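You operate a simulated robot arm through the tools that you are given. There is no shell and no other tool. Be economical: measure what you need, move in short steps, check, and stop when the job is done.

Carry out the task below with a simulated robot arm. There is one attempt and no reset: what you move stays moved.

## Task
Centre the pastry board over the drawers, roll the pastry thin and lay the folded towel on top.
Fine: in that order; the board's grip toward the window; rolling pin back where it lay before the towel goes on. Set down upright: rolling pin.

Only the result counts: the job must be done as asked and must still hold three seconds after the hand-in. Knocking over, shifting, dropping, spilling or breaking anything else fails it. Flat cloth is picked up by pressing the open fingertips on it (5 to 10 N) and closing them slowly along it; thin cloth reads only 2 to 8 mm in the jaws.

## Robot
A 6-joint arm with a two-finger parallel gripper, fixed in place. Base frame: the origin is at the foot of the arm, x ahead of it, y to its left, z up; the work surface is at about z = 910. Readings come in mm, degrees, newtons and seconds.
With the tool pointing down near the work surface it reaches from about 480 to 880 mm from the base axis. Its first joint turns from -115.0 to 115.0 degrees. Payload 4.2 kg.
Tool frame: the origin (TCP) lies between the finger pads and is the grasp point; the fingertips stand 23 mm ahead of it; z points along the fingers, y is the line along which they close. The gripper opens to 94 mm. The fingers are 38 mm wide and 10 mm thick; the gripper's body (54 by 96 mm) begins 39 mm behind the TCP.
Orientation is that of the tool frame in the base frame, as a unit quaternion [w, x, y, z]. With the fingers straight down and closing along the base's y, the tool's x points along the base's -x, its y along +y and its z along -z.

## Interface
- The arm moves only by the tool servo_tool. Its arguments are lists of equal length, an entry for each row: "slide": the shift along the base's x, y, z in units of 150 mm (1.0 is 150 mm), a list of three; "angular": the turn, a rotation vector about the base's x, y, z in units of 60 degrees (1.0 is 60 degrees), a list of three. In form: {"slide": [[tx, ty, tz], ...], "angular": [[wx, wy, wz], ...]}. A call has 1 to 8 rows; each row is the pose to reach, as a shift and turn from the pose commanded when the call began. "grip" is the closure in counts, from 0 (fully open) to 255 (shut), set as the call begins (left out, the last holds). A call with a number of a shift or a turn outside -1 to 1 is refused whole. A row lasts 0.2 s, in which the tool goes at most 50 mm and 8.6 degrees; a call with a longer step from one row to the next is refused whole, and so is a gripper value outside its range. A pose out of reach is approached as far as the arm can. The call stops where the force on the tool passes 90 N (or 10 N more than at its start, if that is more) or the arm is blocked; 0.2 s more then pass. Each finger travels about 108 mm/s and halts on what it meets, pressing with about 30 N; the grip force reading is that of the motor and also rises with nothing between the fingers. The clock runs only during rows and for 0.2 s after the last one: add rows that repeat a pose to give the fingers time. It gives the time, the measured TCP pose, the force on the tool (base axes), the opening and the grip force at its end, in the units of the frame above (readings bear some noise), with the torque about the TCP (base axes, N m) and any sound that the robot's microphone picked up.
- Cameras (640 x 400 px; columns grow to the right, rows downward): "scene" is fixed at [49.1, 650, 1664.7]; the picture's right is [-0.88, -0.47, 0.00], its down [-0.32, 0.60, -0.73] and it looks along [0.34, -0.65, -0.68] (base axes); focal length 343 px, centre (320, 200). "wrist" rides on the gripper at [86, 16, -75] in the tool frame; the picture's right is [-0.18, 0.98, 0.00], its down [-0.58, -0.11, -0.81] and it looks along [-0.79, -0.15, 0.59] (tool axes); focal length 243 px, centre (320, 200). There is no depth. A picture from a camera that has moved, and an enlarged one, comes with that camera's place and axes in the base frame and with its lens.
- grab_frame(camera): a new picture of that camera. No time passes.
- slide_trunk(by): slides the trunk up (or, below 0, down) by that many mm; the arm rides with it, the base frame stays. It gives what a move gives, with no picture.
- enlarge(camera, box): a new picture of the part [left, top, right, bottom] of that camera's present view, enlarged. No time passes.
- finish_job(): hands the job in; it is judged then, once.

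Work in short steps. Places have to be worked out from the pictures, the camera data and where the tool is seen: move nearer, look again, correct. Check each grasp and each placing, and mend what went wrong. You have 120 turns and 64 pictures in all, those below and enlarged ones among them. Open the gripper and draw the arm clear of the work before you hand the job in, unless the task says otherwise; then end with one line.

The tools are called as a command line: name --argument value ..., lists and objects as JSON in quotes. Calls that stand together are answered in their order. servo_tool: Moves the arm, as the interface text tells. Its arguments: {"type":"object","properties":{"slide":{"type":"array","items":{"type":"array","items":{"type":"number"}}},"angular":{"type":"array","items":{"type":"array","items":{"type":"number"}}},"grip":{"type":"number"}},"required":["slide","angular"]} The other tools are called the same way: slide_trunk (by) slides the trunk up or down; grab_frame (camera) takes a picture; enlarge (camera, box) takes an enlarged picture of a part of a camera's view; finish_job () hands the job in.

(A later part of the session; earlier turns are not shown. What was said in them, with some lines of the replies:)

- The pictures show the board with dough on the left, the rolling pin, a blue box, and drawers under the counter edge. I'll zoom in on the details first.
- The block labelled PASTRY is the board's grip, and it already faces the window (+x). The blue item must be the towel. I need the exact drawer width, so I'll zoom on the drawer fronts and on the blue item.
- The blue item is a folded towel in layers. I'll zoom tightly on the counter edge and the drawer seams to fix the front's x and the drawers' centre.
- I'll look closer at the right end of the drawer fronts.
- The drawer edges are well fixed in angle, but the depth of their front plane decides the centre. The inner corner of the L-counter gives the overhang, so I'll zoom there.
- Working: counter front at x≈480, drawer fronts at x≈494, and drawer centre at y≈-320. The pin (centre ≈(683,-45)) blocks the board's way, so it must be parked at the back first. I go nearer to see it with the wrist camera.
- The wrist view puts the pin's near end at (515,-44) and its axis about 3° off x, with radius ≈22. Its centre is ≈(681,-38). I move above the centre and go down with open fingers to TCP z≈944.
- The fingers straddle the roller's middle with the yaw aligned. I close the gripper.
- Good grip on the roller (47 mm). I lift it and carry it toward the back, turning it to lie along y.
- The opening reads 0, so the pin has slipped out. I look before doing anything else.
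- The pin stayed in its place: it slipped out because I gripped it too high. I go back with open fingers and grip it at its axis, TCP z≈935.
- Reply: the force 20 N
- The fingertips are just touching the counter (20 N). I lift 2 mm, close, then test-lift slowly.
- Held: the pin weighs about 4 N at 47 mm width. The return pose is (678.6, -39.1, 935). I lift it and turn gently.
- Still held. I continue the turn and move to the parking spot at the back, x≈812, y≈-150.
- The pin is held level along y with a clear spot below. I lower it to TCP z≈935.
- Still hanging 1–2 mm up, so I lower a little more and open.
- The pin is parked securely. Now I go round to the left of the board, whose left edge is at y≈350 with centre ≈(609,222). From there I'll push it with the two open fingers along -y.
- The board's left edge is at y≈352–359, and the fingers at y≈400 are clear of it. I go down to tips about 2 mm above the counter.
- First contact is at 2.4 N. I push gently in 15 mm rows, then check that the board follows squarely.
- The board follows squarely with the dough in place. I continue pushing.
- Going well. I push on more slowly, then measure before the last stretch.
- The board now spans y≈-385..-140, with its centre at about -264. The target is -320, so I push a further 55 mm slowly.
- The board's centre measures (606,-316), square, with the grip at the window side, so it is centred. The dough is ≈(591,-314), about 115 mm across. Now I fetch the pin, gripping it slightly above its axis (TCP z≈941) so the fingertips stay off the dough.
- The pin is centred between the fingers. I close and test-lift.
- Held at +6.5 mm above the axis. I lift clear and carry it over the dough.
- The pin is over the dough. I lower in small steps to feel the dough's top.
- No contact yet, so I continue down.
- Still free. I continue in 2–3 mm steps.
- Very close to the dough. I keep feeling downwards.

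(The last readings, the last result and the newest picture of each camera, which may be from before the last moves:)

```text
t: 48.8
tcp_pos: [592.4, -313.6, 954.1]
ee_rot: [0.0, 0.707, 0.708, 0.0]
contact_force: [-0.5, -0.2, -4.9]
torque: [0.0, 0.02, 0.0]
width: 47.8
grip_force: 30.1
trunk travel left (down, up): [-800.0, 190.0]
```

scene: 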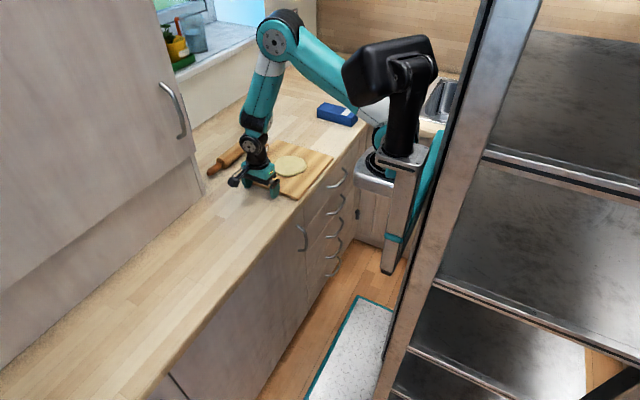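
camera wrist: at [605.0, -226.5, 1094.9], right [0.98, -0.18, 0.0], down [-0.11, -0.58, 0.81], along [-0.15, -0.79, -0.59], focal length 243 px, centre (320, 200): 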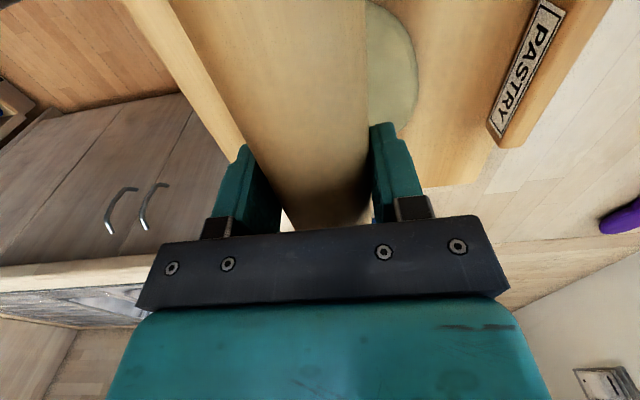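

Still no reaction force, so I continue.

servo_tool --slide '[[0, 0, -0.007], [0, 0, -0.013], [0, 0, -0.013]]' --angular '[[0, 0, 0], [0, 0, 0], [0, 0, 0]]'

grab_frame --camera "wrist"

enlarge --camera "scene" --box '[280, 110, 340, 160]'

```text
t: 49.6
tcp_pos: [590.5, -313.8, 954.3]
ee_rot: [0.001, 0.707, 0.707, 0.0]
contact_force: [-2.5, -1.1, 15.8]
torque: [0.37, 0.14, 0.07]
width: 47.6
grip_force: 30.1
trunk travel left (down, up): [-800.0, 190.0]
```

```text
30 pictures are left
camera wrist: at [606.6, -227.0, 1028.8], right [0.98, -0.18, 0.0], down [-0.11, -0.58, 0.81], along [-0.15, -0.79, -0.59], focal length 243 px, centre (320, 200)
```

wrist: 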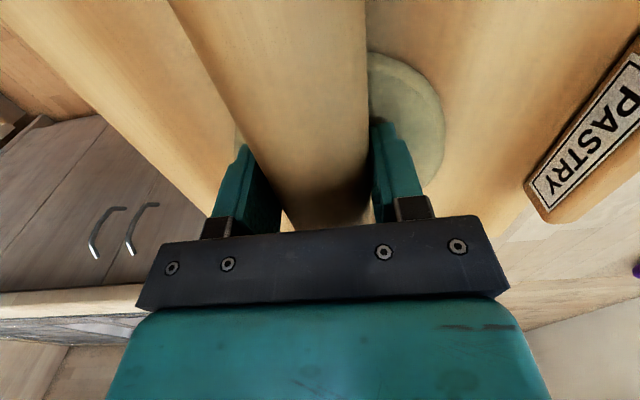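

```text
8.00 times, centred on (310, 135) of scene
camera zoom: at [49.1, 650.0, 1664.7], right [-0.88, -0.47, 0.0], down [-0.32, 0.6, -0.73], along [0.34, -0.65, -0.68], focal length 2740 px, centre (400, 720)
```

zoom: 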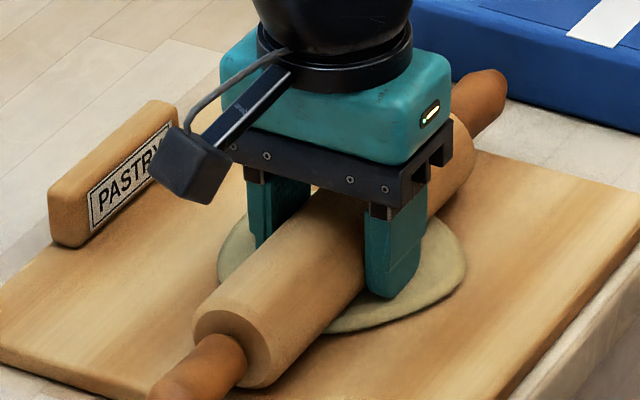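

Contact: about 20 N net at TCP z≈954. I roll a first slow pass toward -x and back to the centre, then look.

servo_tool --slide '[[-0.06, 0, 0], [-0.14, 0, 0], [-0.22, 0, 0], [-0.3, 0, 0], [-0.38, 0, 0], [-0.38, 0, 0]]' --angular '[[0, 0, 0], [0, 0, 0], [0, 0, 0], [0, 0, 0], [0, 0, 0], [0, 0, 0]]'

enlarge --camera "scene" --box '[270, 100, 366, 160]'

```text
t: 51.0
tcp_pos: [534.4, -311.5, 952.3]
ee_rot: [-0.001, 0.706, 0.708, 0.0]
contact_force: [3.4, -0.4, 16.3]
torque: [-0.31, -0.07, 0.14]
width: 47.5
grip_force: 29.9
trunk travel left (down, up): [-800.0, 190.0]
```

```text
6.67 times, centred on (318, 130) of scene
camera zoom: at [49.1, 650.0, 1664.7], right [-0.88, -0.47, 0.0], down [-0.32, 0.6, -0.73], along [0.34, -0.65, -0.68], focal length 2284 px, centre (333, 667)
```

zoom: 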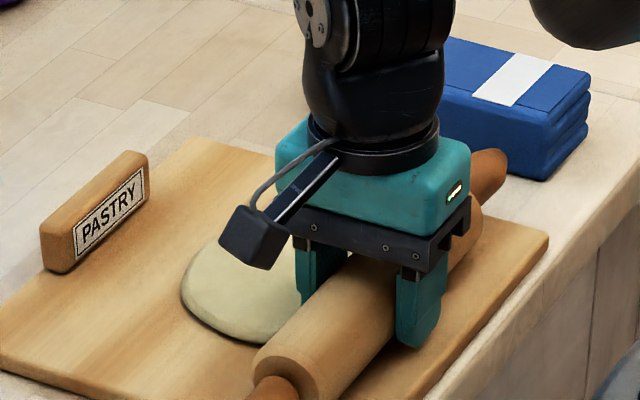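

The dough holds its place under the pass. I roll the full way to the other side and look at the dough again.

servo_tool --slide '[[0.1, 0, 0], [0.21, 0, 0], [0.32, 0, 0], [0.43, 0, 0], [0.54, 0, 0], [0.65, 0, 0], [0.76, 0, 0], [0.76, 0, 0]]' --angular '[[0, 0, 0], [0, 0, 0], [0, 0, 0], [0, 0, 0], [0, 0, 0], [0, 0, 0], [0, 0, 0], [0, 0, 0]]'

enlarge --camera "scene" --box '[230, 90, 390, 190]'

```text
t: 52.8
tcp_pos: [649.5, -313.4, 952.4]
ee_rot: [0.0, 0.707, 0.707, 0.0]
contact_force: [0.1, 0.2, -3.5]
torque: [0.02, -0.03, 0.0]
width: 47.8
grip_force: 29.8
trunk travel left (down, up): [-800.0, 190.0]
```

```text
4.00 times, centred on (310, 140) of scene
camera zoom: at [49.1, 650.0, 1664.7], right [-0.88, -0.47, 0.0], down [-0.32, 0.6, -0.73], along [0.34, -0.65, -0.68], focal length 1370 px, centre (360, 440)
```

zoom: 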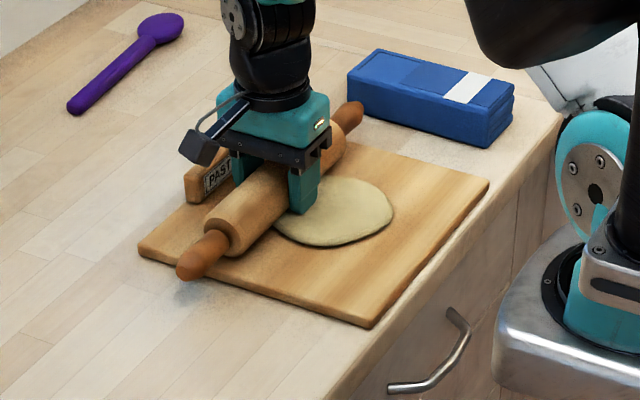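

At x=650 the pin was past the dough (no contact) and the dough looks unchanged, so a firmer press is needed. I lift, return to x≈620, press about 2 mm deeper and read the force.

servo_tool --slide '[[0, 0, 0.04], [-0.1, 0, 0.04], [-0.2, 0, 0.04], [-0.2, 0, 0.01], [-0.2, 0, -0.005], [-0.2, 0, -0.012], [-0.2, 0, -0.012]]' --angular '[[0, 0, 0], [0, 0, 0], [0, 0, 0], [0, 0, 0], [0, 0, 0], [0, 0, 0], [0, 0, 0]]'

```text
t: 54.4
tcp_pos: [619.0, -314.8, 952.0]
ee_rot: [0.001, 0.707, 0.707, 0.001]
contact_force: [-4.6, -1.0, 20.3]
torque: [0.65, 0.14, 0.09]
width: 47.7
grip_force: 30.0
trunk travel left (down, up): [-800.0, 190.0]
```

24 N net. I roll back and forth over the dough.

servo_tool --slide '[[-0.11, 0, 0], [-0.22, 0, -0.003], [-0.33, 0, -0.006], [-0.44, 0, -0.006], [-0.33, 0, -0.008], [-0.22, 0, -0.01], [-0.11, 0, -0.01], [0, 0, -0.01]]' --angular '[[0, 0, 0], [0, 0, 0], [0, 0, 0], [0, 0, 0], [0, 0, 0], [0, 0, 0], [0, 0, 0], [0, 0, 0]]'

enlarge --camera "scene" --box '[230, 90, 390, 190]'

```text
t: 56.2
tcp_pos: [617.7, -313.5, 948.3]
ee_rot: [-0.002, 0.706, 0.708, 0.0]
contact_force: [-0.8, 0.2, -4.3]
torque: [0.0, -0.01, -0.05]
width: 47.4
grip_force: 29.6
trunk travel left (down, up): [-800.0, 190.0]
```

```text
4.00 times, centred on (310, 140) of scene
camera zoom: at [49.1, 650.0, 1664.7], right [-0.88, -0.47, 0.0], down [-0.32, 0.6, -0.73], along [0.34, -0.65, -0.68], focal length 1370 px, centre (360, 440)
```

zoom: 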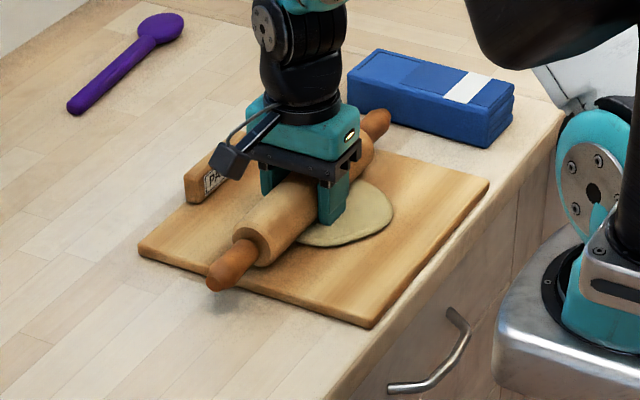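

Now no reaction at z=948: either the dough thinned or the pin slid in the grip. I press slightly more here to find contact.

servo_tool --slide '[[-0.1, 0, 0], [-0.2, 0, -0.007], [-0.2, 0, -0.013], [-0.2, 0, -0.013]]' --angular '[[0, 0, 0], [0, 0, 0], [0, 0, 0], [0, 0, 0]]'

enlarge --camera "scene" --box '[280, 110, 340, 160]'

```text
t: 57.2
tcp_pos: [590.7, -312.6, 948.2]
ee_rot: [0.003, 0.706, 0.708, 0.002]
contact_force: [9.9, 3.0, 26.6]
torque: [0.18, -0.23, -0.18]
width: 47.4
grip_force: 30.2
trunk travel left (down, up): [-800.0, 190.0]
```

```text
8.00 times, centred on (310, 135) of scene
camera zoom: at [49.1, 650.0, 1664.7], right [-0.88, -0.47, 0.0], down [-0.32, 0.6, -0.73], along [0.34, -0.65, -0.68], focal length 2740 px, centre (400, 720)
```

zoom: 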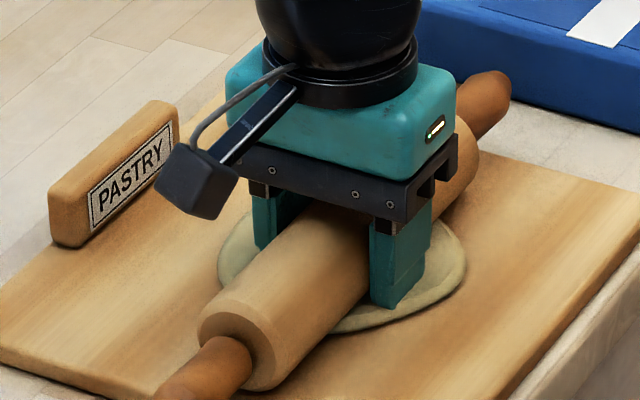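

The pin slid up in the grip. I lift off and compare the dough with its earlier picture.

servo_tool --slide '[[0, 0, 0.06], [0, 0, 0.2], [0.1, 0, 0.4], [0.3, 0.2, 0.5], [0.5, 0.4, 0.5]]' --angular '[[0, 0, 0], [0, 0, 0], [0, 0, 0], [0, 0, 0], [0, 0, 0]]'

enlarge --camera "scene" --box '[230, 90, 390, 190]'

```text
t: 58.4
tcp_pos: [662.6, -251.9, 1020.0]
ee_rot: [0.0, 0.707, 0.707, 0.0]
contact_force: [0.4, -0.4, -3.8]
torque: [0.02, 0.0, 0.03]
width: 47.2
grip_force: 30.4
trunk travel left (down, up): [-800.0, 190.0]
```

```text
4.00 times, centred on (310, 140) of scene
camera zoom: at [49.1, 650.0, 1664.7], right [-0.88, -0.47, 0.0], down [-0.32, 0.6, -0.73], along [0.34, -0.65, -0.68], focal length 1370 px, centre (360, 440)
```

zoom: 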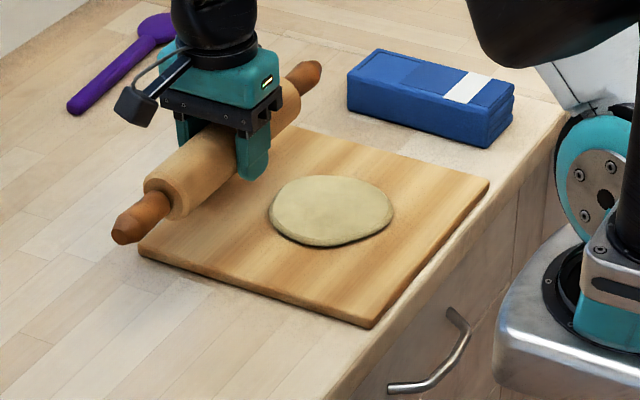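

enlarge --camera "scene" --box '[290, 128, 334, 158]'

```text
13.33 times, centred on (312, 143) of scene
camera zoom: at [49.1, 650.0, 1664.7], right [-0.88, -0.47, 0.0], down [-0.32, 0.6, -0.73], along [0.34, -0.65, -0.68], focal length 4568 px, centre (427, 960)
```

zoom: 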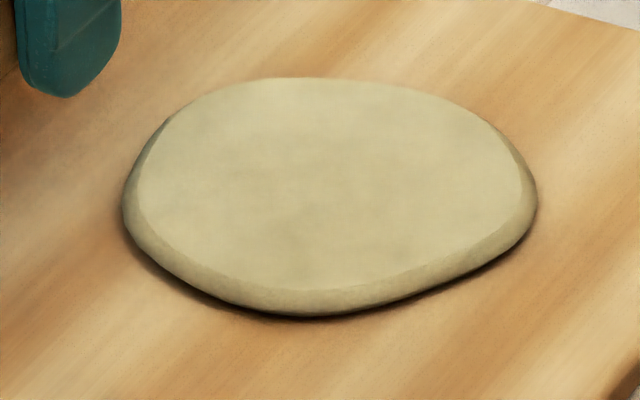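

The dough is still about 10 mm thick, so the passes so far did little and the grip had slipped. I set the pin down at the park spot and re-grip it higher, then try longer, steadier full passes.

servo_tool --slide '[[0.2, 0.14, 0], [0.4, 0.28, 0], [0.6, 0.42, 0], [0.8, 0.56, 0], [1, 0.69, 0], [1, 0.69, -0.15], [1, 0.69, -0.4], [1, 0.69, -0.53]]' --angular '[[0, 0, 0], [0, 0, 0], [0, 0, 0], [0, 0, 0], [0, 0, 0], [0, 0, 0], [0, 0, 0], [0, 0, 0]]'

servo_tool --slide '[[0, 0, -0.015], [0, 0, -0.03], [0, 0, -0.03]]' --angular '[[0, 0, 0], [0, 0, 0], [0, 0, 0]]'

```text
t: 60.2
tcp_pos: [813.1, -150.5, 940.9]
ee_rot: [0.0, 0.707, 0.708, 0.0]
contact_force: [-0.6, 0.3, -2.4]
torque: [0.02, -0.01, 0.0]
width: 47.6
grip_force: 30.1
trunk travel left (down, up): [-800.0, 190.0]
```

```text
t: 61.0
tcp_pos: [812.8, -150.1, 936.9]
ee_rot: [-0.001, 0.706, 0.708, 0.001]
contact_force: [0.2, -0.3, -2.7]
torque: [0.03, 0.02, -0.01]
width: 47.5
grip_force: 29.7
trunk travel left (down, up): [-800.0, 190.0]
```

servo_tool --slide '[[0, 0, -0.007], [0, 0, -0.013], [0, 0, -0.013]]' --angular '[[0, 0, 0], [0, 0, 0], [0, 0, 0]]'

```text
t: 61.8
tcp_pos: [812.9, -150.9, 934.9]
ee_rot: [0.0, 0.707, 0.707, 0.001]
contact_force: [-0.1, -0.5, -3.9]
torque: [0.03, -0.04, 0.03]
width: 47.3
grip_force: 29.9
trunk travel left (down, up): [-800.0, 190.0]
```

Lower 1.5 mm more, open, rise to z≈942 and re-grip there.

servo_tool --slide '[[0, 0, -0.01], [0, 0, -0.01]]' --angular '[[0, 0, 0], [0, 0, 0]]'

servo_tool --slide '[[0, 0, 0], [0, 0, 0], [0, 0, 0], [0, 0, 0.03], [0, 0, 0.06], [0, 0, 0.06]]' --angular '[[0, 0, 0], [0, 0, 0], [0, 0, 0], [0, 0, 0], [0, 0, 0], [0, 0, 0]]' --grip 90

servo_tool --slide '[[0, 0, 0], [0, 0, 0], [0, 0, 0]]' --angular '[[0, 0, 0], [0, 0, 0], [0, 0, 0]]' --grip 255

```text
t: 62.4
tcp_pos: [813.0, -149.0, 934.9]
ee_rot: [0.0, 0.706, 0.708, 0.001]
contact_force: [0.4, -0.4, -2.1]
torque: [-0.07, 0.03, 0.0]
width: 47.4
grip_force: 29.9
trunk travel left (down, up): [-800.0, 190.0]
```

```text
t: 63.8
tcp_pos: [813.2, -151.3, 943.0]
ee_rot: [0.0, 0.707, 0.707, 0.001]
contact_force: [0.2, -0.1, 0.8]
torque: [0.0, 0.03, -0.02]
width: 60.5
grip_force: 0.0
trunk travel left (down, up): [-800.0, 190.0]
```

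```text
t: 64.6
tcp_pos: [814.7, -149.2, 944.2]
ee_rot: [0.0, 0.707, 0.707, -0.001]
contact_force: [0.9, 0.2, 0.4]
torque: [-0.06, 0.04, -0.46]
width: 47.1
grip_force: 29.8
trunk travel left (down, up): [-800.0, 190.0]
```

servo_tool --slide '[[0, 0, 0.02], [0, 0, 0.05], [0, 0, 0.05], [0, 0, 0.2], [0, 0, 0.35], [0, 0, 0.48], [0, 0, 0.48]]' --angular '[[0, 0, 0], [0, 0, 0], [0, 0, 0], [0, 0, 0], [0, 0, 0], [0, 0, 0], [0, 0, 0]]'

```text
t: 66.2
tcp_pos: [813.1, -148.7, 1013.7]
ee_rot: [0.0, 0.707, 0.707, 0.0]
contact_force: [-0.4, -0.1, -2.0]
torque: [0.0, -0.02, 0.0]
width: 47.6
grip_force: 29.8
trunk travel left (down, up): [-800.0, 190.0]
```

Held. I carry it to the window side of the dough, (655,-314), and lower to just above the board.

servo_tool --slide '[[-0.2, -0.2, 0], [-0.4, -0.4, 0], [-0.6, -0.6, 0], [-0.8, -0.8, 0], [-1, -1, 0], [-1, -1, 0]]' --angular '[[0, 0, 0], [0, 0, 0], [0, 0, 0], [0, 0, 0], [0, 0, 0], [0, 0, 0]]'

servo_tool --slide '[[-0.05, -0.1, 0], [-0.05, -0.1, -0.2], [-0.05, -0.1, -0.33], [-0.05, -0.1, -0.36], [-0.05, -0.1, -0.38], [-0.05, -0.1, -0.38]]' --angular '[[0, 0, 0], [0, 0, 0], [0, 0, 0], [0, 0, 0], [0, 0, 0], [0, 0, 0]]'

servo_tool --slide '[[0, 0, -0.007], [0, 0, -0.014], [0, 0, -0.014]]' --angular '[[0, 0, 0], [0, 0, 0], [0, 0, 0]]'

```text
t: 67.6
tcp_pos: [661.2, -299.5, 1015.5]
ee_rot: [0.0, 0.707, 0.707, 0.0]
contact_force: [0.1, 0.6, -3.7]
torque: [0.02, 0.02, 0.01]
width: 47.5
grip_force: 30.1
trunk travel left (down, up): [-800.0, 190.0]
```

```text
t: 69.0
tcp_pos: [655.8, -316.3, 958.5]
ee_rot: [0.0, 0.707, 0.707, 0.0]
contact_force: [0.2, -0.7, -3.3]
torque: [0.03, 0.01, 0.04]
width: 47.5
grip_force: 29.7
trunk travel left (down, up): [-800.0, 190.0]
```

```text
t: 69.8
tcp_pos: [655.3, -314.9, 958.2]
ee_rot: [0.002, 0.706, 0.708, -0.001]
contact_force: [-3.4, 1.7, 17.2]
torque: [0.28, 0.12, -0.01]
width: 47.7
grip_force: 30.5
trunk travel left (down, up): [-800.0, 190.0]
```

Contact with about 20 N. Now full passes: window side to front side and back.

servo_tool --slide '[[-0.1, 0, 0], [-0.21, 0, 0], [-0.32, 0, 0], [-0.43, 0, 0], [-0.54, 0, 0], [-0.65, 0, 0], [-0.76, 0, 0], [-0.85, 0, 0]]' --angular '[[0, 0, 0], [0, 0, 0], [0, 0, 0], [0, 0, 0], [0, 0, 0], [0, 0, 0], [0, 0, 0], [0, 0, 0]]'

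servo_tool --slide '[[0.1, 0, 0], [0.21, 0, 0], [0.32, 0, 0], [0.43, 0, 0], [0.54, 0, 0], [0.65, 0, 0], [0.76, 0, 0], [0.85, 0, 0]]' --angular '[[0, 0, 0], [0, 0, 0], [0, 0, 0], [0, 0, 0], [0, 0, 0], [0, 0, 0], [0, 0, 0], [0, 0, 0]]'

enlarge --camera "scene" --box '[280, 110, 360, 160]'

```text
t: 71.6
tcp_pos: [528.9, -315.0, 957.1]
ee_rot: [0.001, 0.706, 0.708, -0.001]
contact_force: [9.9, -1.0, 25.1]
torque: [-0.25, -0.35, 0.04]
width: 47.5
grip_force: 29.9
trunk travel left (down, up): [-800.0, 190.0]
```

```text
t: 73.4
tcp_pos: [657.4, -316.0, 956.3]
ee_rot: [0.0, 0.706, 0.708, 0.0]
contact_force: [-0.8, 0.4, -3.8]
torque: [0.0, 0.02, 0.03]
width: 47.6
grip_force: 30.3
trunk travel left (down, up): [-800.0, 190.0]
```

```text
8.00 times, centred on (320, 135) of scene
camera zoom: at [49.1, 650.0, 1664.7], right [-0.88, -0.47, 0.0], down [-0.32, 0.6, -0.73], along [0.34, -0.65, -0.68], focal length 2740 px, centre (320, 720)
```

zoom: 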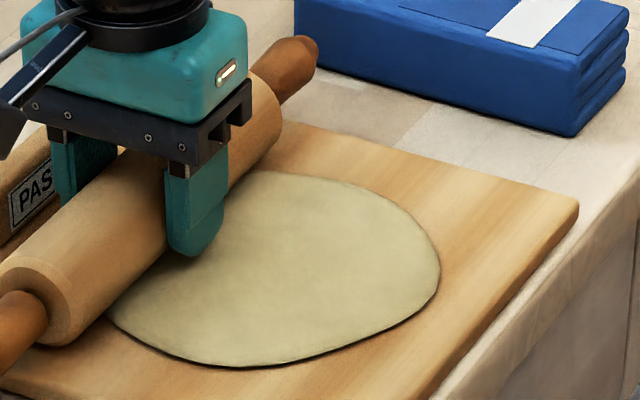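

The dough has now spread visibly and got thinner. I press again and do one more pair of passes to make it surely thin.

servo_tool --slide '[[0.04, 0, 0], [0.04, 0, -0.01], [0.04, 0, -0.017], [0.04, 0, -0.017]]' --angular '[[0, 0, 0], [0, 0, 0], [0, 0, 0], [0, 0, 0]]'

servo_tool --slide '[[-0.12, 0, 0], [-0.25, 0, 0], [-0.38, 0, 0], [-0.51, 0, 0], [-0.64, 0, 0], [-0.77, 0, 0], [-0.9, 0, 0], [-0.99, 0, 0]]' --angular '[[0, 0, 0], [0, 0, 0], [0, 0, 0], [0, 0, 0], [0, 0, 0], [0, 0, 0], [0, 0, 0], [0, 0, 0]]'

enlarge --camera "scene" --box '[270, 110, 350, 160]'

```text
t: 74.4
tcp_pos: [661.6, -314.8, 955.4]
ee_rot: [0.0, 0.706, 0.708, 0.001]
contact_force: [-2.0, 0.4, 13.3]
torque: [0.92, 0.11, 0.16]
width: 47.4
grip_force: 29.6
trunk travel left (down, up): [-800.0, 190.0]
```

```text
t: 76.2
tcp_pos: [513.6, -314.5, 954.2]
ee_rot: [0.002, 0.706, 0.708, 0.001]
contact_force: [11.3, 0.0, 29.3]
torque: [-0.01, -0.32, -0.07]
width: 47.4
grip_force: 29.7
trunk travel left (down, up): [-800.0, 190.0]
```

```text
8.00 times, centred on (310, 135) of scene
camera zoom: at [49.1, 650.0, 1664.7], right [-0.88, -0.47, 0.0], down [-0.32, 0.6, -0.73], along [0.34, -0.65, -0.68], focal length 2740 px, centre (400, 720)
```

zoom: 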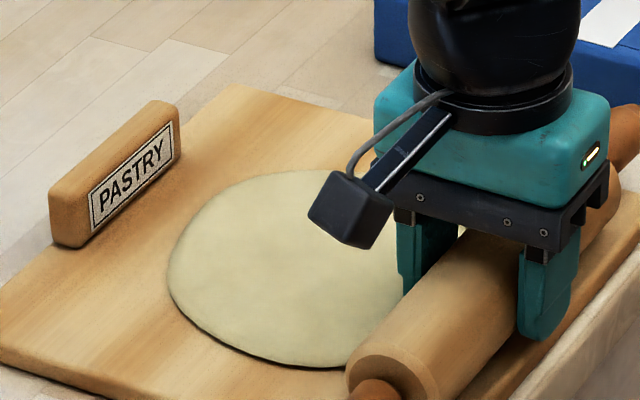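

The grip block is at the same pixels, so the board has not moved, and the dough is thin. I do one return pass, then lift and inspect.

servo_tool --slide '[[0.12, 0, 0], [0.25, 0, 0], [0.38, 0, 0], [0.51, 0, 0], [0.64, 0, 0], [0.77, 0, 0], [0.9, 0, 0], [0.98, 0, 0]]' --angular '[[0, 0, 0], [0, 0, 0], [0, 0, 0], [0, 0, 0], [0, 0, 0], [0, 0, 0], [0, 0, 0], [0, 0, 0]]'

servo_tool --slide '[[0, 0, 0.15], [0, 0, 0.3], [0, 0, 0.45], [0.1, 0.15, 0.45], [0.25, 0.3, 0.45], [0.4, 0.5, 0.45]]' --angular '[[0, 0, 0], [0, 0, 0], [0, 0, 0], [0, 0, 0], [0, 0, 0], [0, 0, 0]]'

enlarge --camera "scene" --box '[230, 90, 390, 190]'

```text
t: 78.0
tcp_pos: [661.4, -312.9, 952.9]
ee_rot: [0.0, 0.707, 0.707, -0.001]
contact_force: [0.4, -0.3, 2.5]
torque: [0.5, 0.06, 0.08]
width: 47.3
grip_force: 30.0
trunk travel left (down, up): [-800.0, 190.0]
```

```text
t: 79.4
tcp_pos: [720.4, -240.9, 1020.2]
ee_rot: [0.0, 0.707, 0.708, 0.0]
contact_force: [0.0, -0.5, -3.7]
torque: [0.03, -0.03, 0.02]
width: 47.3
grip_force: 30.2
trunk travel left (down, up): [-800.0, 190.0]
```

```text
4.00 times, centred on (310, 140) of scene
camera zoom: at [49.1, 650.0, 1664.7], right [-0.88, -0.47, 0.0], down [-0.32, 0.6, -0.73], along [0.34, -0.65, -0.68], focal length 1370 px, centre (360, 440)
```

zoom: 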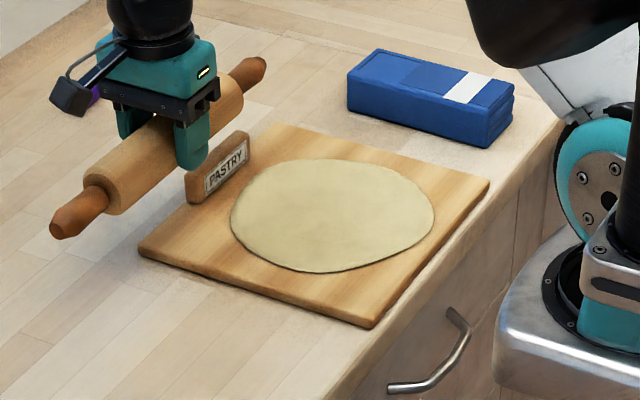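

The pastry is now thin and about 190 mm wide, and the board is unmoved. Now the pin goes back to where it lay: TCP (678.6,-39.1), yaw +3°.

servo_tool --slide '[[0, 0.1, 0], [0, 0.2, 0], [0, 0.3, 0], [0, 0.4, 0], [0, 0.5, 0], [0, 0.6, 0], [0, 0.7, 0]]' --angular '[[0, 0, 0.13], [0, 0, 0.26], [0, 0, 0.39], [0, 0, 0.52], [0, 0, 0.65], [0, 0, 0.78], [0, 0, 0.91]]'

servo_tool --slide '[[-0.06, 0.12, 0], [-0.12, 0.25, 0], [-0.18, 0.38, 0], [-0.24, 0.5, 0], [-0.279, 0.64, 0], [-0.279, 0.645, 0]]' --angular '[[0, 0, 0.13], [0, 0, 0.26], [0, 0, 0.39], [0, 0, 0.52], [0, 0, 0.638], [0, 0, 0.638]]'

enlarge --camera "scene" --box '[180, 90, 340, 205]'

```text
t: 81.0
tcp_pos: [720.8, -134.5, 1022.6]
ee_rot: [0.0, 0.302, 0.953, 0.001]
contact_force: [-1.2, -0.4, -4.1]
torque: [0.01, -0.03, -0.01]
width: 47.3
grip_force: 29.8
trunk travel left (down, up): [-800.0, 190.0]
```

```text
t: 82.4
tcp_pos: [677.2, -38.5, 1021.0]
ee_rot: [-0.001, -0.028, 1.0, 0.0]
contact_force: [-0.6, 0.4, -3.4]
torque: [-0.03, 0.06, 0.01]
width: 47.5
grip_force: 30.5
trunk travel left (down, up): [-800.0, 190.0]
```

```text
3.48 times, centred on (260, 148) of scene
camera zoom: at [49.1, 650.0, 1664.7], right [-0.88, -0.47, 0.0], down [-0.32, 0.6, -0.73], along [0.34, -0.65, -0.68], focal length 1192 px, centre (529, 383)
```

zoom: 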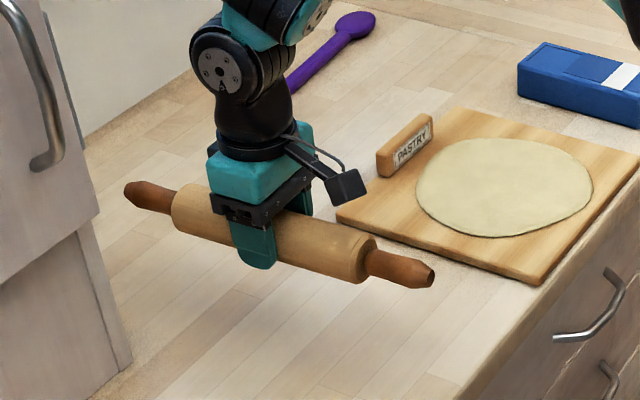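

In place above the original spot. I lower gradually until it touches.

servo_tool --slide '[[0.01, 0, -0.2], [0.01, -0.004, -0.4], [0.01, -0.004, -0.5], [0.01, -0.004, -0.535], [0.01, -0.004, -0.535]]' --angular '[[0, 0, 0], [0, 0, 0], [0, 0, 0], [0, 0, 0], [0, 0, 0]]'

servo_tool --slide '[[0, 0, -0.007], [0, 0, -0.013], [0, 0, -0.013]]' --angular '[[0, 0, 0], [0, 0, 0], [0, 0, 0]]'

```text
t: 83.6
tcp_pos: [681.3, -38.2, 939.8]
ee_rot: [0.0, -0.026, 1.0, 0.0]
contact_force: [-0.3, 0.1, -2.9]
torque: [0.0, 0.01, 0.0]
width: 47.5
grip_force: 30.2
trunk travel left (down, up): [-800.0, 190.0]
```

```text
t: 84.4
tcp_pos: [681.7, -38.5, 939.1]
ee_rot: [0.003, -0.025, 1.0, 0.001]
contact_force: [6.0, -4.8, 15.3]
torque: [-0.2, 0.77, 0.32]
width: 47.4
grip_force: 29.4
trunk travel left (down, up): [-800.0, 190.0]
```

It is on the counter (15 N). I ease off 1 mm, open and rise straight up.

servo_tool --slide '[[-0.008, 0, 0.009], [-0.008, 0, 0.009]]' --angular '[[0, 0, 0], [0, 0, 0]]'

servo_tool --slide '[[0, 0, 0], [0, 0, 0], [0, 0, 0], [0, 0, 0], [0, 0, 0.2], [0, 0, 0.45], [0, 0, 0.7]]' --angular '[[0, 0, 0], [0, 0, 0], [0, 0, 0], [0, 0, 0], [0, 0, 0], [0, 0, 0], [0, 0, 0]]' --grip 0

enlarge --camera "scene" --box '[190, 130, 310, 205]'

```text
t: 85.0
tcp_pos: [678.5, -37.2, 940.4]
ee_rot: [-0.001, -0.027, 1.0, 0.0]
contact_force: [2.4, 0.8, 1.5]
torque: [0.08, -0.57, 0.09]
width: 47.4
grip_force: 29.9
trunk travel left (down, up): [-800.0, 190.0]
```

```text
t: 86.6
tcp_pos: [679.3, -36.7, 1048.7]
ee_rot: [0.001, -0.025, 1.0, 0.0]
contact_force: [0.4, -1.1, 0.3]
torque: [-0.02, 0.04, 0.01]
width: 93.9
grip_force: 0.0
trunk travel left (down, up): [-800.0, 190.0]
```

```text
5.33 times, centred on (250, 168) of scene
camera zoom: at [49.1, 650.0, 1664.7], right [-0.88, -0.47, 0.0], down [-0.32, 0.6, -0.73], along [0.34, -0.65, -0.68], focal length 1827 px, centre (693, 373)
```

zoom: 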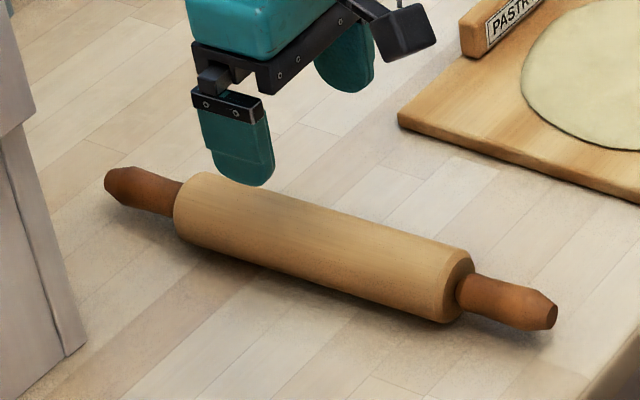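

The pin is within about 3 mm of where it lay. Now the towel: I move toward it for a wrist view, with TCP about (500,-550,1050).

servo_tool --slide '[[-0.15, -0.25, 0], [-0.3, -0.5, 0], [-0.45, -0.75, 0], [-0.6, -1, 0]]' --angular '[[0, 0, -0.05], [0, 0, -0.05], [0, 0, -0.05], [0, 0, -0.05]]'

servo_tool --slide '[[-0.15, -0.25, 0], [-0.3, -0.5, 0], [-0.45, -0.75, 0], [-0.59, -1, 0]]' --angular '[[0, 0, 0], [0, 0, 0], [0, 0, 0], [0, 0, 0]]'

servo_tool --slide '[[0, -0.3, 0], [0, -0.6, 0], [0, -0.85, 0], [0, -1, 0]]' --angular '[[0, 0, 0], [0, 0, 0], [0, 0, 0], [0, 0, 0]]'

servo_tool --slide '[[0, -0.25, 0], [0, -0.5, 0], [0, -0.5, 0]]' --angular '[[0, 0, 0], [0, 0, 0], [0, 0, 0]]'

grab_frame --camera "wrist"

```text
t: 87.6
tcp_pos: [588.5, -186.4, 1046.7]
ee_rot: [0.0, 0.001, 1.0, 0.0]
contact_force: [-0.1, 0.4, -0.2]
torque: [-0.03, 0.01, -0.03]
width: 93.9
grip_force: 0.1
trunk travel left (down, up): [-800.0, 190.0]
```

```text
t: 88.6
tcp_pos: [500.7, -338.2, 1045.1]
ee_rot: [0.0, 0.0, 1.0, -0.001]
contact_force: [-0.6, 0.9, 0.7]
torque: [-0.03, 0.01, 0.03]
width: 93.8
grip_force: 0.1
trunk travel left (down, up): [-800.0, 190.0]
```

```text
t: 89.6
tcp_pos: [501.7, -489.3, 1044.2]
ee_rot: [0.0, 0.0, 1.0, 0.0]
contact_force: [-0.3, 0.1, -0.5]
torque: [0.02, -0.01, 0.01]
width: 94.4
grip_force: 0.1
trunk travel left (down, up): [-800.0, 190.0]
```

```text
t: 90.4
tcp_pos: [503.3, -567.0, 1045.3]
ee_rot: [0.0, 0.0, 1.0, 0.0]
contact_force: [0.2, -0.6, -0.1]
torque: [-0.02, 0.03, -0.01]
width: 94.0
grip_force: 0.1
trunk travel left (down, up): [-800.0, 190.0]
```

```text
17 pictures are left
camera wrist: at [414.2, -549.9, 1120.2], right [0.18, 0.98, 0.0], down [0.58, -0.11, 0.81], along [0.79, -0.15, -0.59], focal length 243 px, centre (320, 200)
```

wrist: 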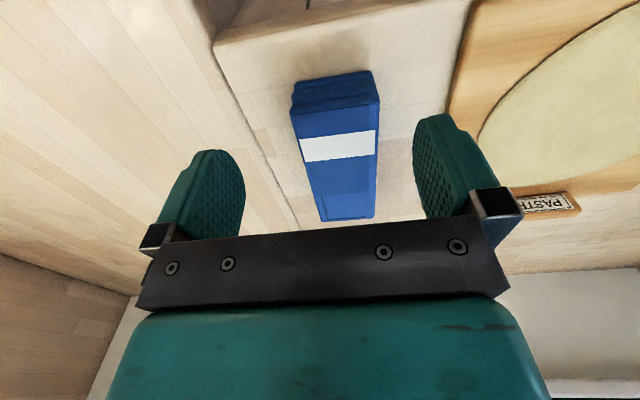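

Towel: centre ≈(607,-562), about 70 mm wide and 165 long, yaw ≈-2°, top ≈950. I move above it with tips just above its top and check the straddle.

servo_tool --slide '[[0.25, 0.01, 0], [0.5, 0.02, 0], [0.693, 0.033, 0], [0.693, 0.033, -0.2], [0.693, 0.033, -0.42], [0.693, 0.033, -0.42]]' --angular '[[0, 0, -0.033], [0, 0, -0.033], [0, 0, -0.033], [0, 0, -0.033], [0, 0, -0.033], [0, 0, -0.033]]'

grab_frame --camera "wrist"

enlarge --camera "scene" --box '[290, 60, 386, 130]'

```text
t: 91.8
tcp_pos: [607.0, -557.9, 980.3]
ee_rot: [0.001, 0.018, 1.0, 0.0]
contact_force: [-0.8, -0.3, 0.6]
torque: [0.0, -0.03, 0.02]
width: 94.1
grip_force: 0.0
trunk travel left (down, up): [-800.0, 190.0]
```

```text
16 pictures are left
camera wrist: at [519.2, -538.7, 1055.2], right [0.22, 0.98, 0.0], down [0.58, -0.13, 0.81], along [0.79, -0.18, -0.59], focal length 243 px, centre (320, 200)
```

wrist: 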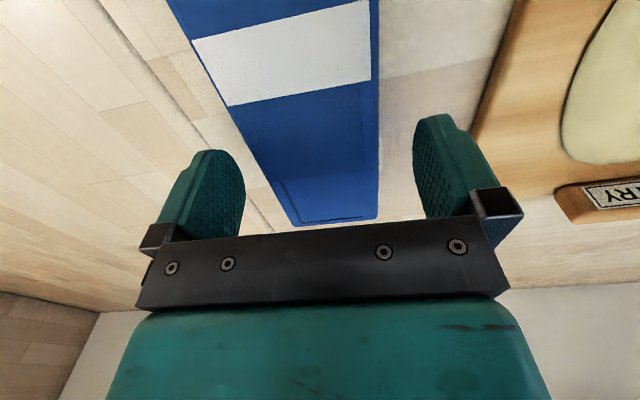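

```text
5.71 times, centred on (338, 95) of scene
camera zoom: at [49.1, 650.0, 1664.7], right [-0.88, -0.47, 0.0], down [-0.32, 0.6, -0.73], along [0.34, -0.65, -0.68], focal length 1958 px, centre (217, 800)
```

zoom: 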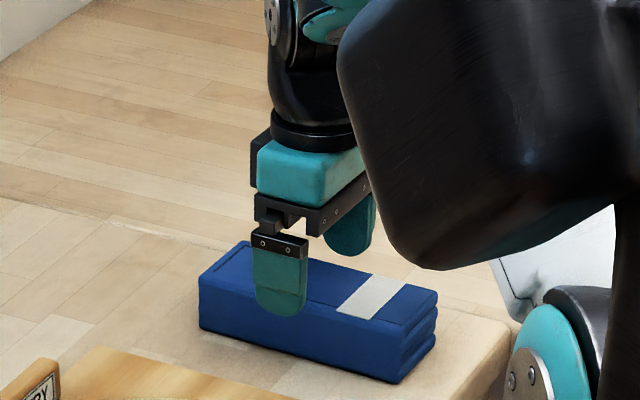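

The towel spans y≈-530..-600, so I shift 6 mm to -y and descend to TCP z≈936.

servo_tool --slide '[[0, -0.042, 0], [0, -0.042, -0.1], [0, -0.042, -0.2], [0, -0.042, -0.28], [0, -0.042, -0.29], [0, -0.042, -0.29]]' --angular '[[0, 0, 0], [0, 0, 0], [0, 0, 0], [0, 0, 0], [0, 0, 0], [0, 0, 0]]'

grab_frame --camera "wrist"

```text
t: 93.2
tcp_pos: [604.4, -565.7, 938.5]
ee_rot: [0.0, 0.017, 1.0, -0.001]
contact_force: [0.4, 0.1, 0.4]
torque: [-0.02, 0.03, 0.03]
width: 94.1
grip_force: 0.1
trunk travel left (down, up): [-800.0, 190.0]
```

```text
14 pictures are left
camera wrist: at [517.6, -545.7, 1013.3], right [0.22, 0.98, 0.0], down [0.58, -0.13, 0.81], along [0.79, -0.18, -0.59], focal length 243 px, centre (320, 200)
```

wrist: 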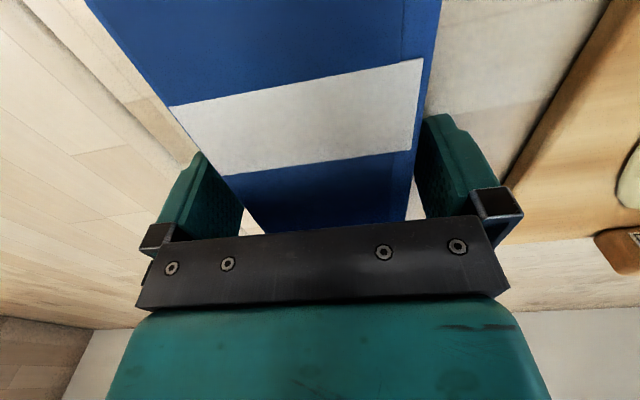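

The fingers are on either side of the towel and centred. I close and test-lift.

servo_tool --slide '[[0, 0, 0], [0, 0, 0], [0, 0, 0], [0, 0, 0]]' --angular '[[0, 0, 0], [0, 0, 0], [0, 0, 0], [0, 0, 0]]' --grip 255

servo_tool --slide '[[0, 0, 0.02], [0, 0, 0.05], [0, 0, 0.08], [0, 0, 0.08]]' --angular '[[0, 0, 0], [0, 0, 0], [0, 0, 0], [0, 0, 0]]'

enlarge --camera "scene" --box '[290, 60, 386, 130]'

```text
t: 94.2
tcp_pos: [604.9, -564.6, 938.6]
ee_rot: [0.0, 0.018, 1.0, 0.0]
contact_force: [-0.1, -0.4, 0.1]
torque: [-0.01, -0.01, 0.01]
width: 69.7
grip_force: 29.9
trunk travel left (down, up): [-800.0, 190.0]
```

```text
t: 95.2
tcp_pos: [602.9, -565.0, 950.7]
ee_rot: [0.0, 0.016, 1.0, -0.001]
contact_force: [-0.8, 0.7, -0.2]
torque: [-0.03, -0.03, -0.01]
width: 69.4
grip_force: 29.8
trunk travel left (down, up): [-800.0, 190.0]
```

```text
5.71 times, centred on (338, 95) of scene
camera zoom: at [49.1, 650.0, 1664.7], right [-0.88, -0.47, 0.0], down [-0.32, 0.6, -0.73], along [0.34, -0.65, -0.68], focal length 1958 px, centre (217, 800)
```

zoom: 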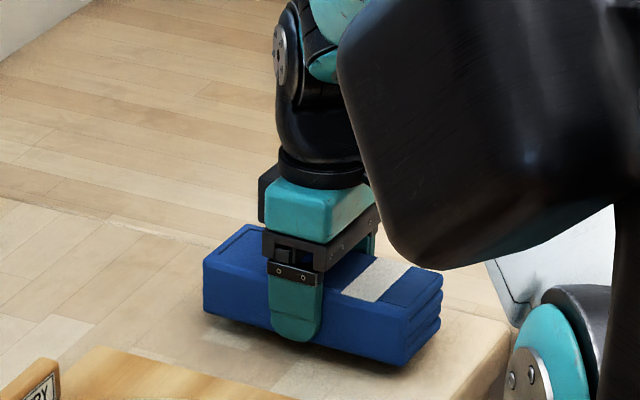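

The towel is lifted and held. I raise it and carry it over the pastry's centre ≈(594,-319).

servo_tool --slide '[[0, 0, 0.15], [0, 0, 0.3], [0, 0, 0.45], [0, 0.25, 0.45], [0, 0.5, 0.45], [0, 0.75, 0.45], [0, 1, 0.45]]' --angular '[[0, 0, 0], [0, 0, 0], [0, 0, 0], [0, 0, 0], [0, 0, 0], [0, 0, 0], [0, 0, 0]]'

servo_tool --slide '[[-0.02, 0.22, 0], [-0.05, 0.44, 0], [-0.065, 0.6, 0], [-0.065, 0.65, 0], [-0.065, 0.65, 0]]' --angular '[[0, 0, 0.02], [0, 0, 0.033], [0, 0, 0.033], [0, 0, 0.033], [0, 0, 0.033]]'

enlarge --camera "scene" --box '[230, 70, 390, 190]'

```text
t: 96.8
tcp_pos: [604.8, -417.3, 1017.0]
ee_rot: [0.0, 0.018, 1.0, 0.0]
contact_force: [0.2, 0.1, -1.5]
torque: [0.01, 0.01, -0.01]
width: 69.5
grip_force: 29.5
trunk travel left (down, up): [-800.0, 190.0]
```

```text
t: 98.0
tcp_pos: [593.6, -320.6, 1018.2]
ee_rot: [0.0, 0.0, 1.0, 0.0]
contact_force: [0.1, -0.4, -0.7]
torque: [0.01, -0.01, 0.02]
width: 69.5
grip_force: 30.0
trunk travel left (down, up): [-800.0, 190.0]
```

```text
3.33 times, centred on (310, 130) of scene
camera zoom: at [49.1, 650.0, 1664.7], right [-0.88, -0.47, 0.0], down [-0.32, 0.6, -0.73], along [0.34, -0.65, -0.68], focal length 1142 px, centre (353, 433)
```

zoom: 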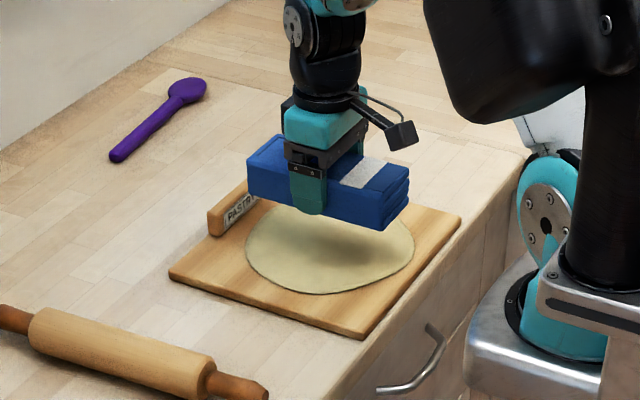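

Right above the pastry. I lower to about 3 mm above, then feel for contact.

servo_tool --slide '[[0, 0, -0.15], [0, 0, -0.3], [0, 0, -0.38], [0, 0, -0.41], [0, 0, -0.41]]' --angular '[[0, 0, 0], [0, 0, 0], [0, 0, 0], [0, 0, 0], [0, 0, 0]]'

servo_tool --slide '[[0, 0, -0.01], [0, 0, -0.02], [0, 0, -0.02]]' --angular '[[0, 0, 0], [0, 0, 0], [0, 0, 0]]'

```text
t: 99.2
tcp_pos: [594.1, -319.6, 957.6]
ee_rot: [0.001, 0.0, 1.0, 0.0]
contact_force: [-0.2, 0.2, 0.0]
torque: [-0.03, -0.06, -0.04]
width: 69.8
grip_force: 30.0
trunk travel left (down, up): [-800.0, 190.0]
```

```text
t: 100.0
tcp_pos: [593.5, -318.0, 953.5]
ee_rot: [-0.001, 0.001, 1.0, -0.001]
contact_force: [0.6, 0.0, -0.4]
torque: [0.0, 0.01, 0.0]
width: 69.7
grip_force: 30.1
trunk travel left (down, up): [-800.0, 190.0]
```

servo_tool --slide '[[0, 0, -0.007], [0, 0, -0.014], [0, 0, -0.014]]' --angular '[[0, 0, 0], [0, 0, 0], [0, 0, 0]]'

```text
t: 100.8
tcp_pos: [592.9, -317.6, 951.9]
ee_rot: [0.001, 0.0, 1.0, -0.001]
contact_force: [-1.3, 1.4, 10.6]
torque: [0.13, 0.47, 0.05]
width: 69.9
grip_force: 30.1
trunk travel left (down, up): [-800.0, 190.0]
```

The towel is resting on the pastry (10 N). I ease off 1 mm, open and rise straight up.

servo_tool --slide '[[0, 0, 0.007], [0, 0, 0.007], [0, 0, 0.007], [0, 0, 0.007]]' --angular '[[0, 0, 0], [0, 0, 0], [0, 0, 0], [0, 0, 0]]' --grip 0

servo_tool --slide '[[0, 0, 0.1], [0, 0, 0.3], [0, 0, 0.6], [0, 0, 0.9], [0, 0, 0.99]]' --angular '[[0, 0, 0], [0, 0, 0], [0, 0, 0], [0, 0, 0], [0, 0, 0]]'

servo_tool --slide '[[0, 0.25, 0.2], [0, 0.5, 0.4], [0, 0.75, 0.4], [0, 1, 0.4]]' --angular '[[0, 0, 0], [0, 0, 0], [0, 0, 0], [0, 0, 0]]'

grab_frame --camera "scene"

enlarge --camera "scene" --box '[230, 90, 390, 190]'

```text
t: 101.8
tcp_pos: [592.9, -317.4, 952.6]
ee_rot: [0.001, 0.0, 1.0, 0.0]
contact_force: [0.1, 0.3, 0.0]
torque: [0.01, -0.01, -0.01]
width: 93.9
grip_force: 0.1
trunk travel left (down, up): [-800.0, 190.0]
```

```text
t: 103.0
tcp_pos: [594.1, -316.3, 1102.5]
ee_rot: [0.0, 0.001, 1.0, 0.0]
contact_force: [-0.7, -0.9, -0.5]
torque: [-0.03, -0.01, 0.01]
width: 93.9
grip_force: 0.0
trunk travel left (down, up): [-800.0, 190.0]
```

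```text
t: 104.0
tcp_pos: [594.7, -168.1, 1162.7]
ee_rot: [-0.001, 0.0, 1.0, 0.0]
contact_force: [-0.3, -0.2, 0.2]
torque: [0.01, 0.0, 0.01]
width: 94.0
grip_force: 0.2
trunk travel left (down, up): [-800.0, 190.0]
```

```text
11 pictures are left
```

scene: 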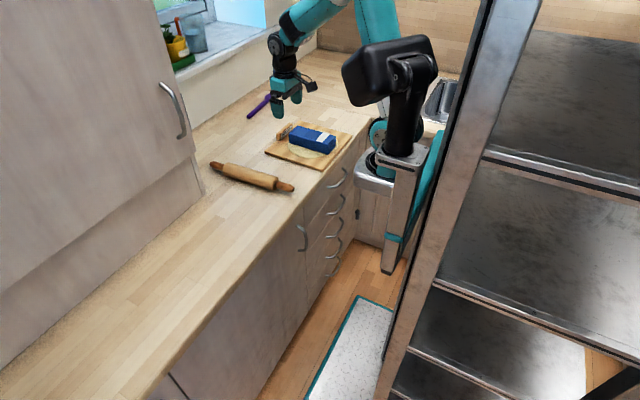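

```text
4.00 times, centred on (310, 140) of scene
camera zoom: at [49.1, 650.0, 1664.7], right [-0.88, -0.47, 0.0], down [-0.32, 0.6, -0.73], along [0.34, -0.65, -0.68], focal length 1370 px, centre (360, 440)
```

zoom: 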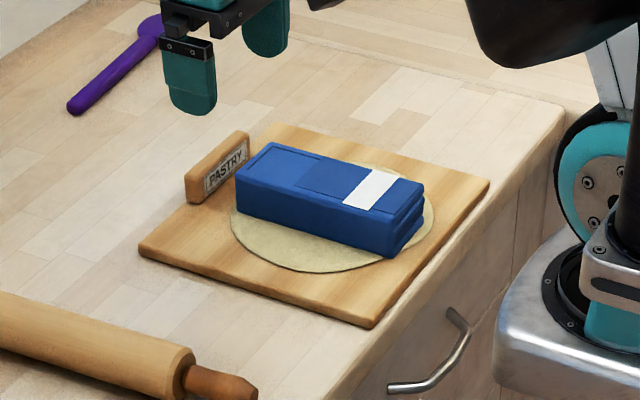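

The board sits unmoved with its grip to the window, the thin pastry is on it and the towel rests on top. The pin is back, within about 3 mm of its first place, and the arm is clear, so I hand in.

finish_job

```text
The job is handed in.
```

The job is handed in: the board is centred over the drawers with its grip toward the window, the pastry is rolled thin, the pin is back within about 3 mm of where it lay, and the folded towel is on top.
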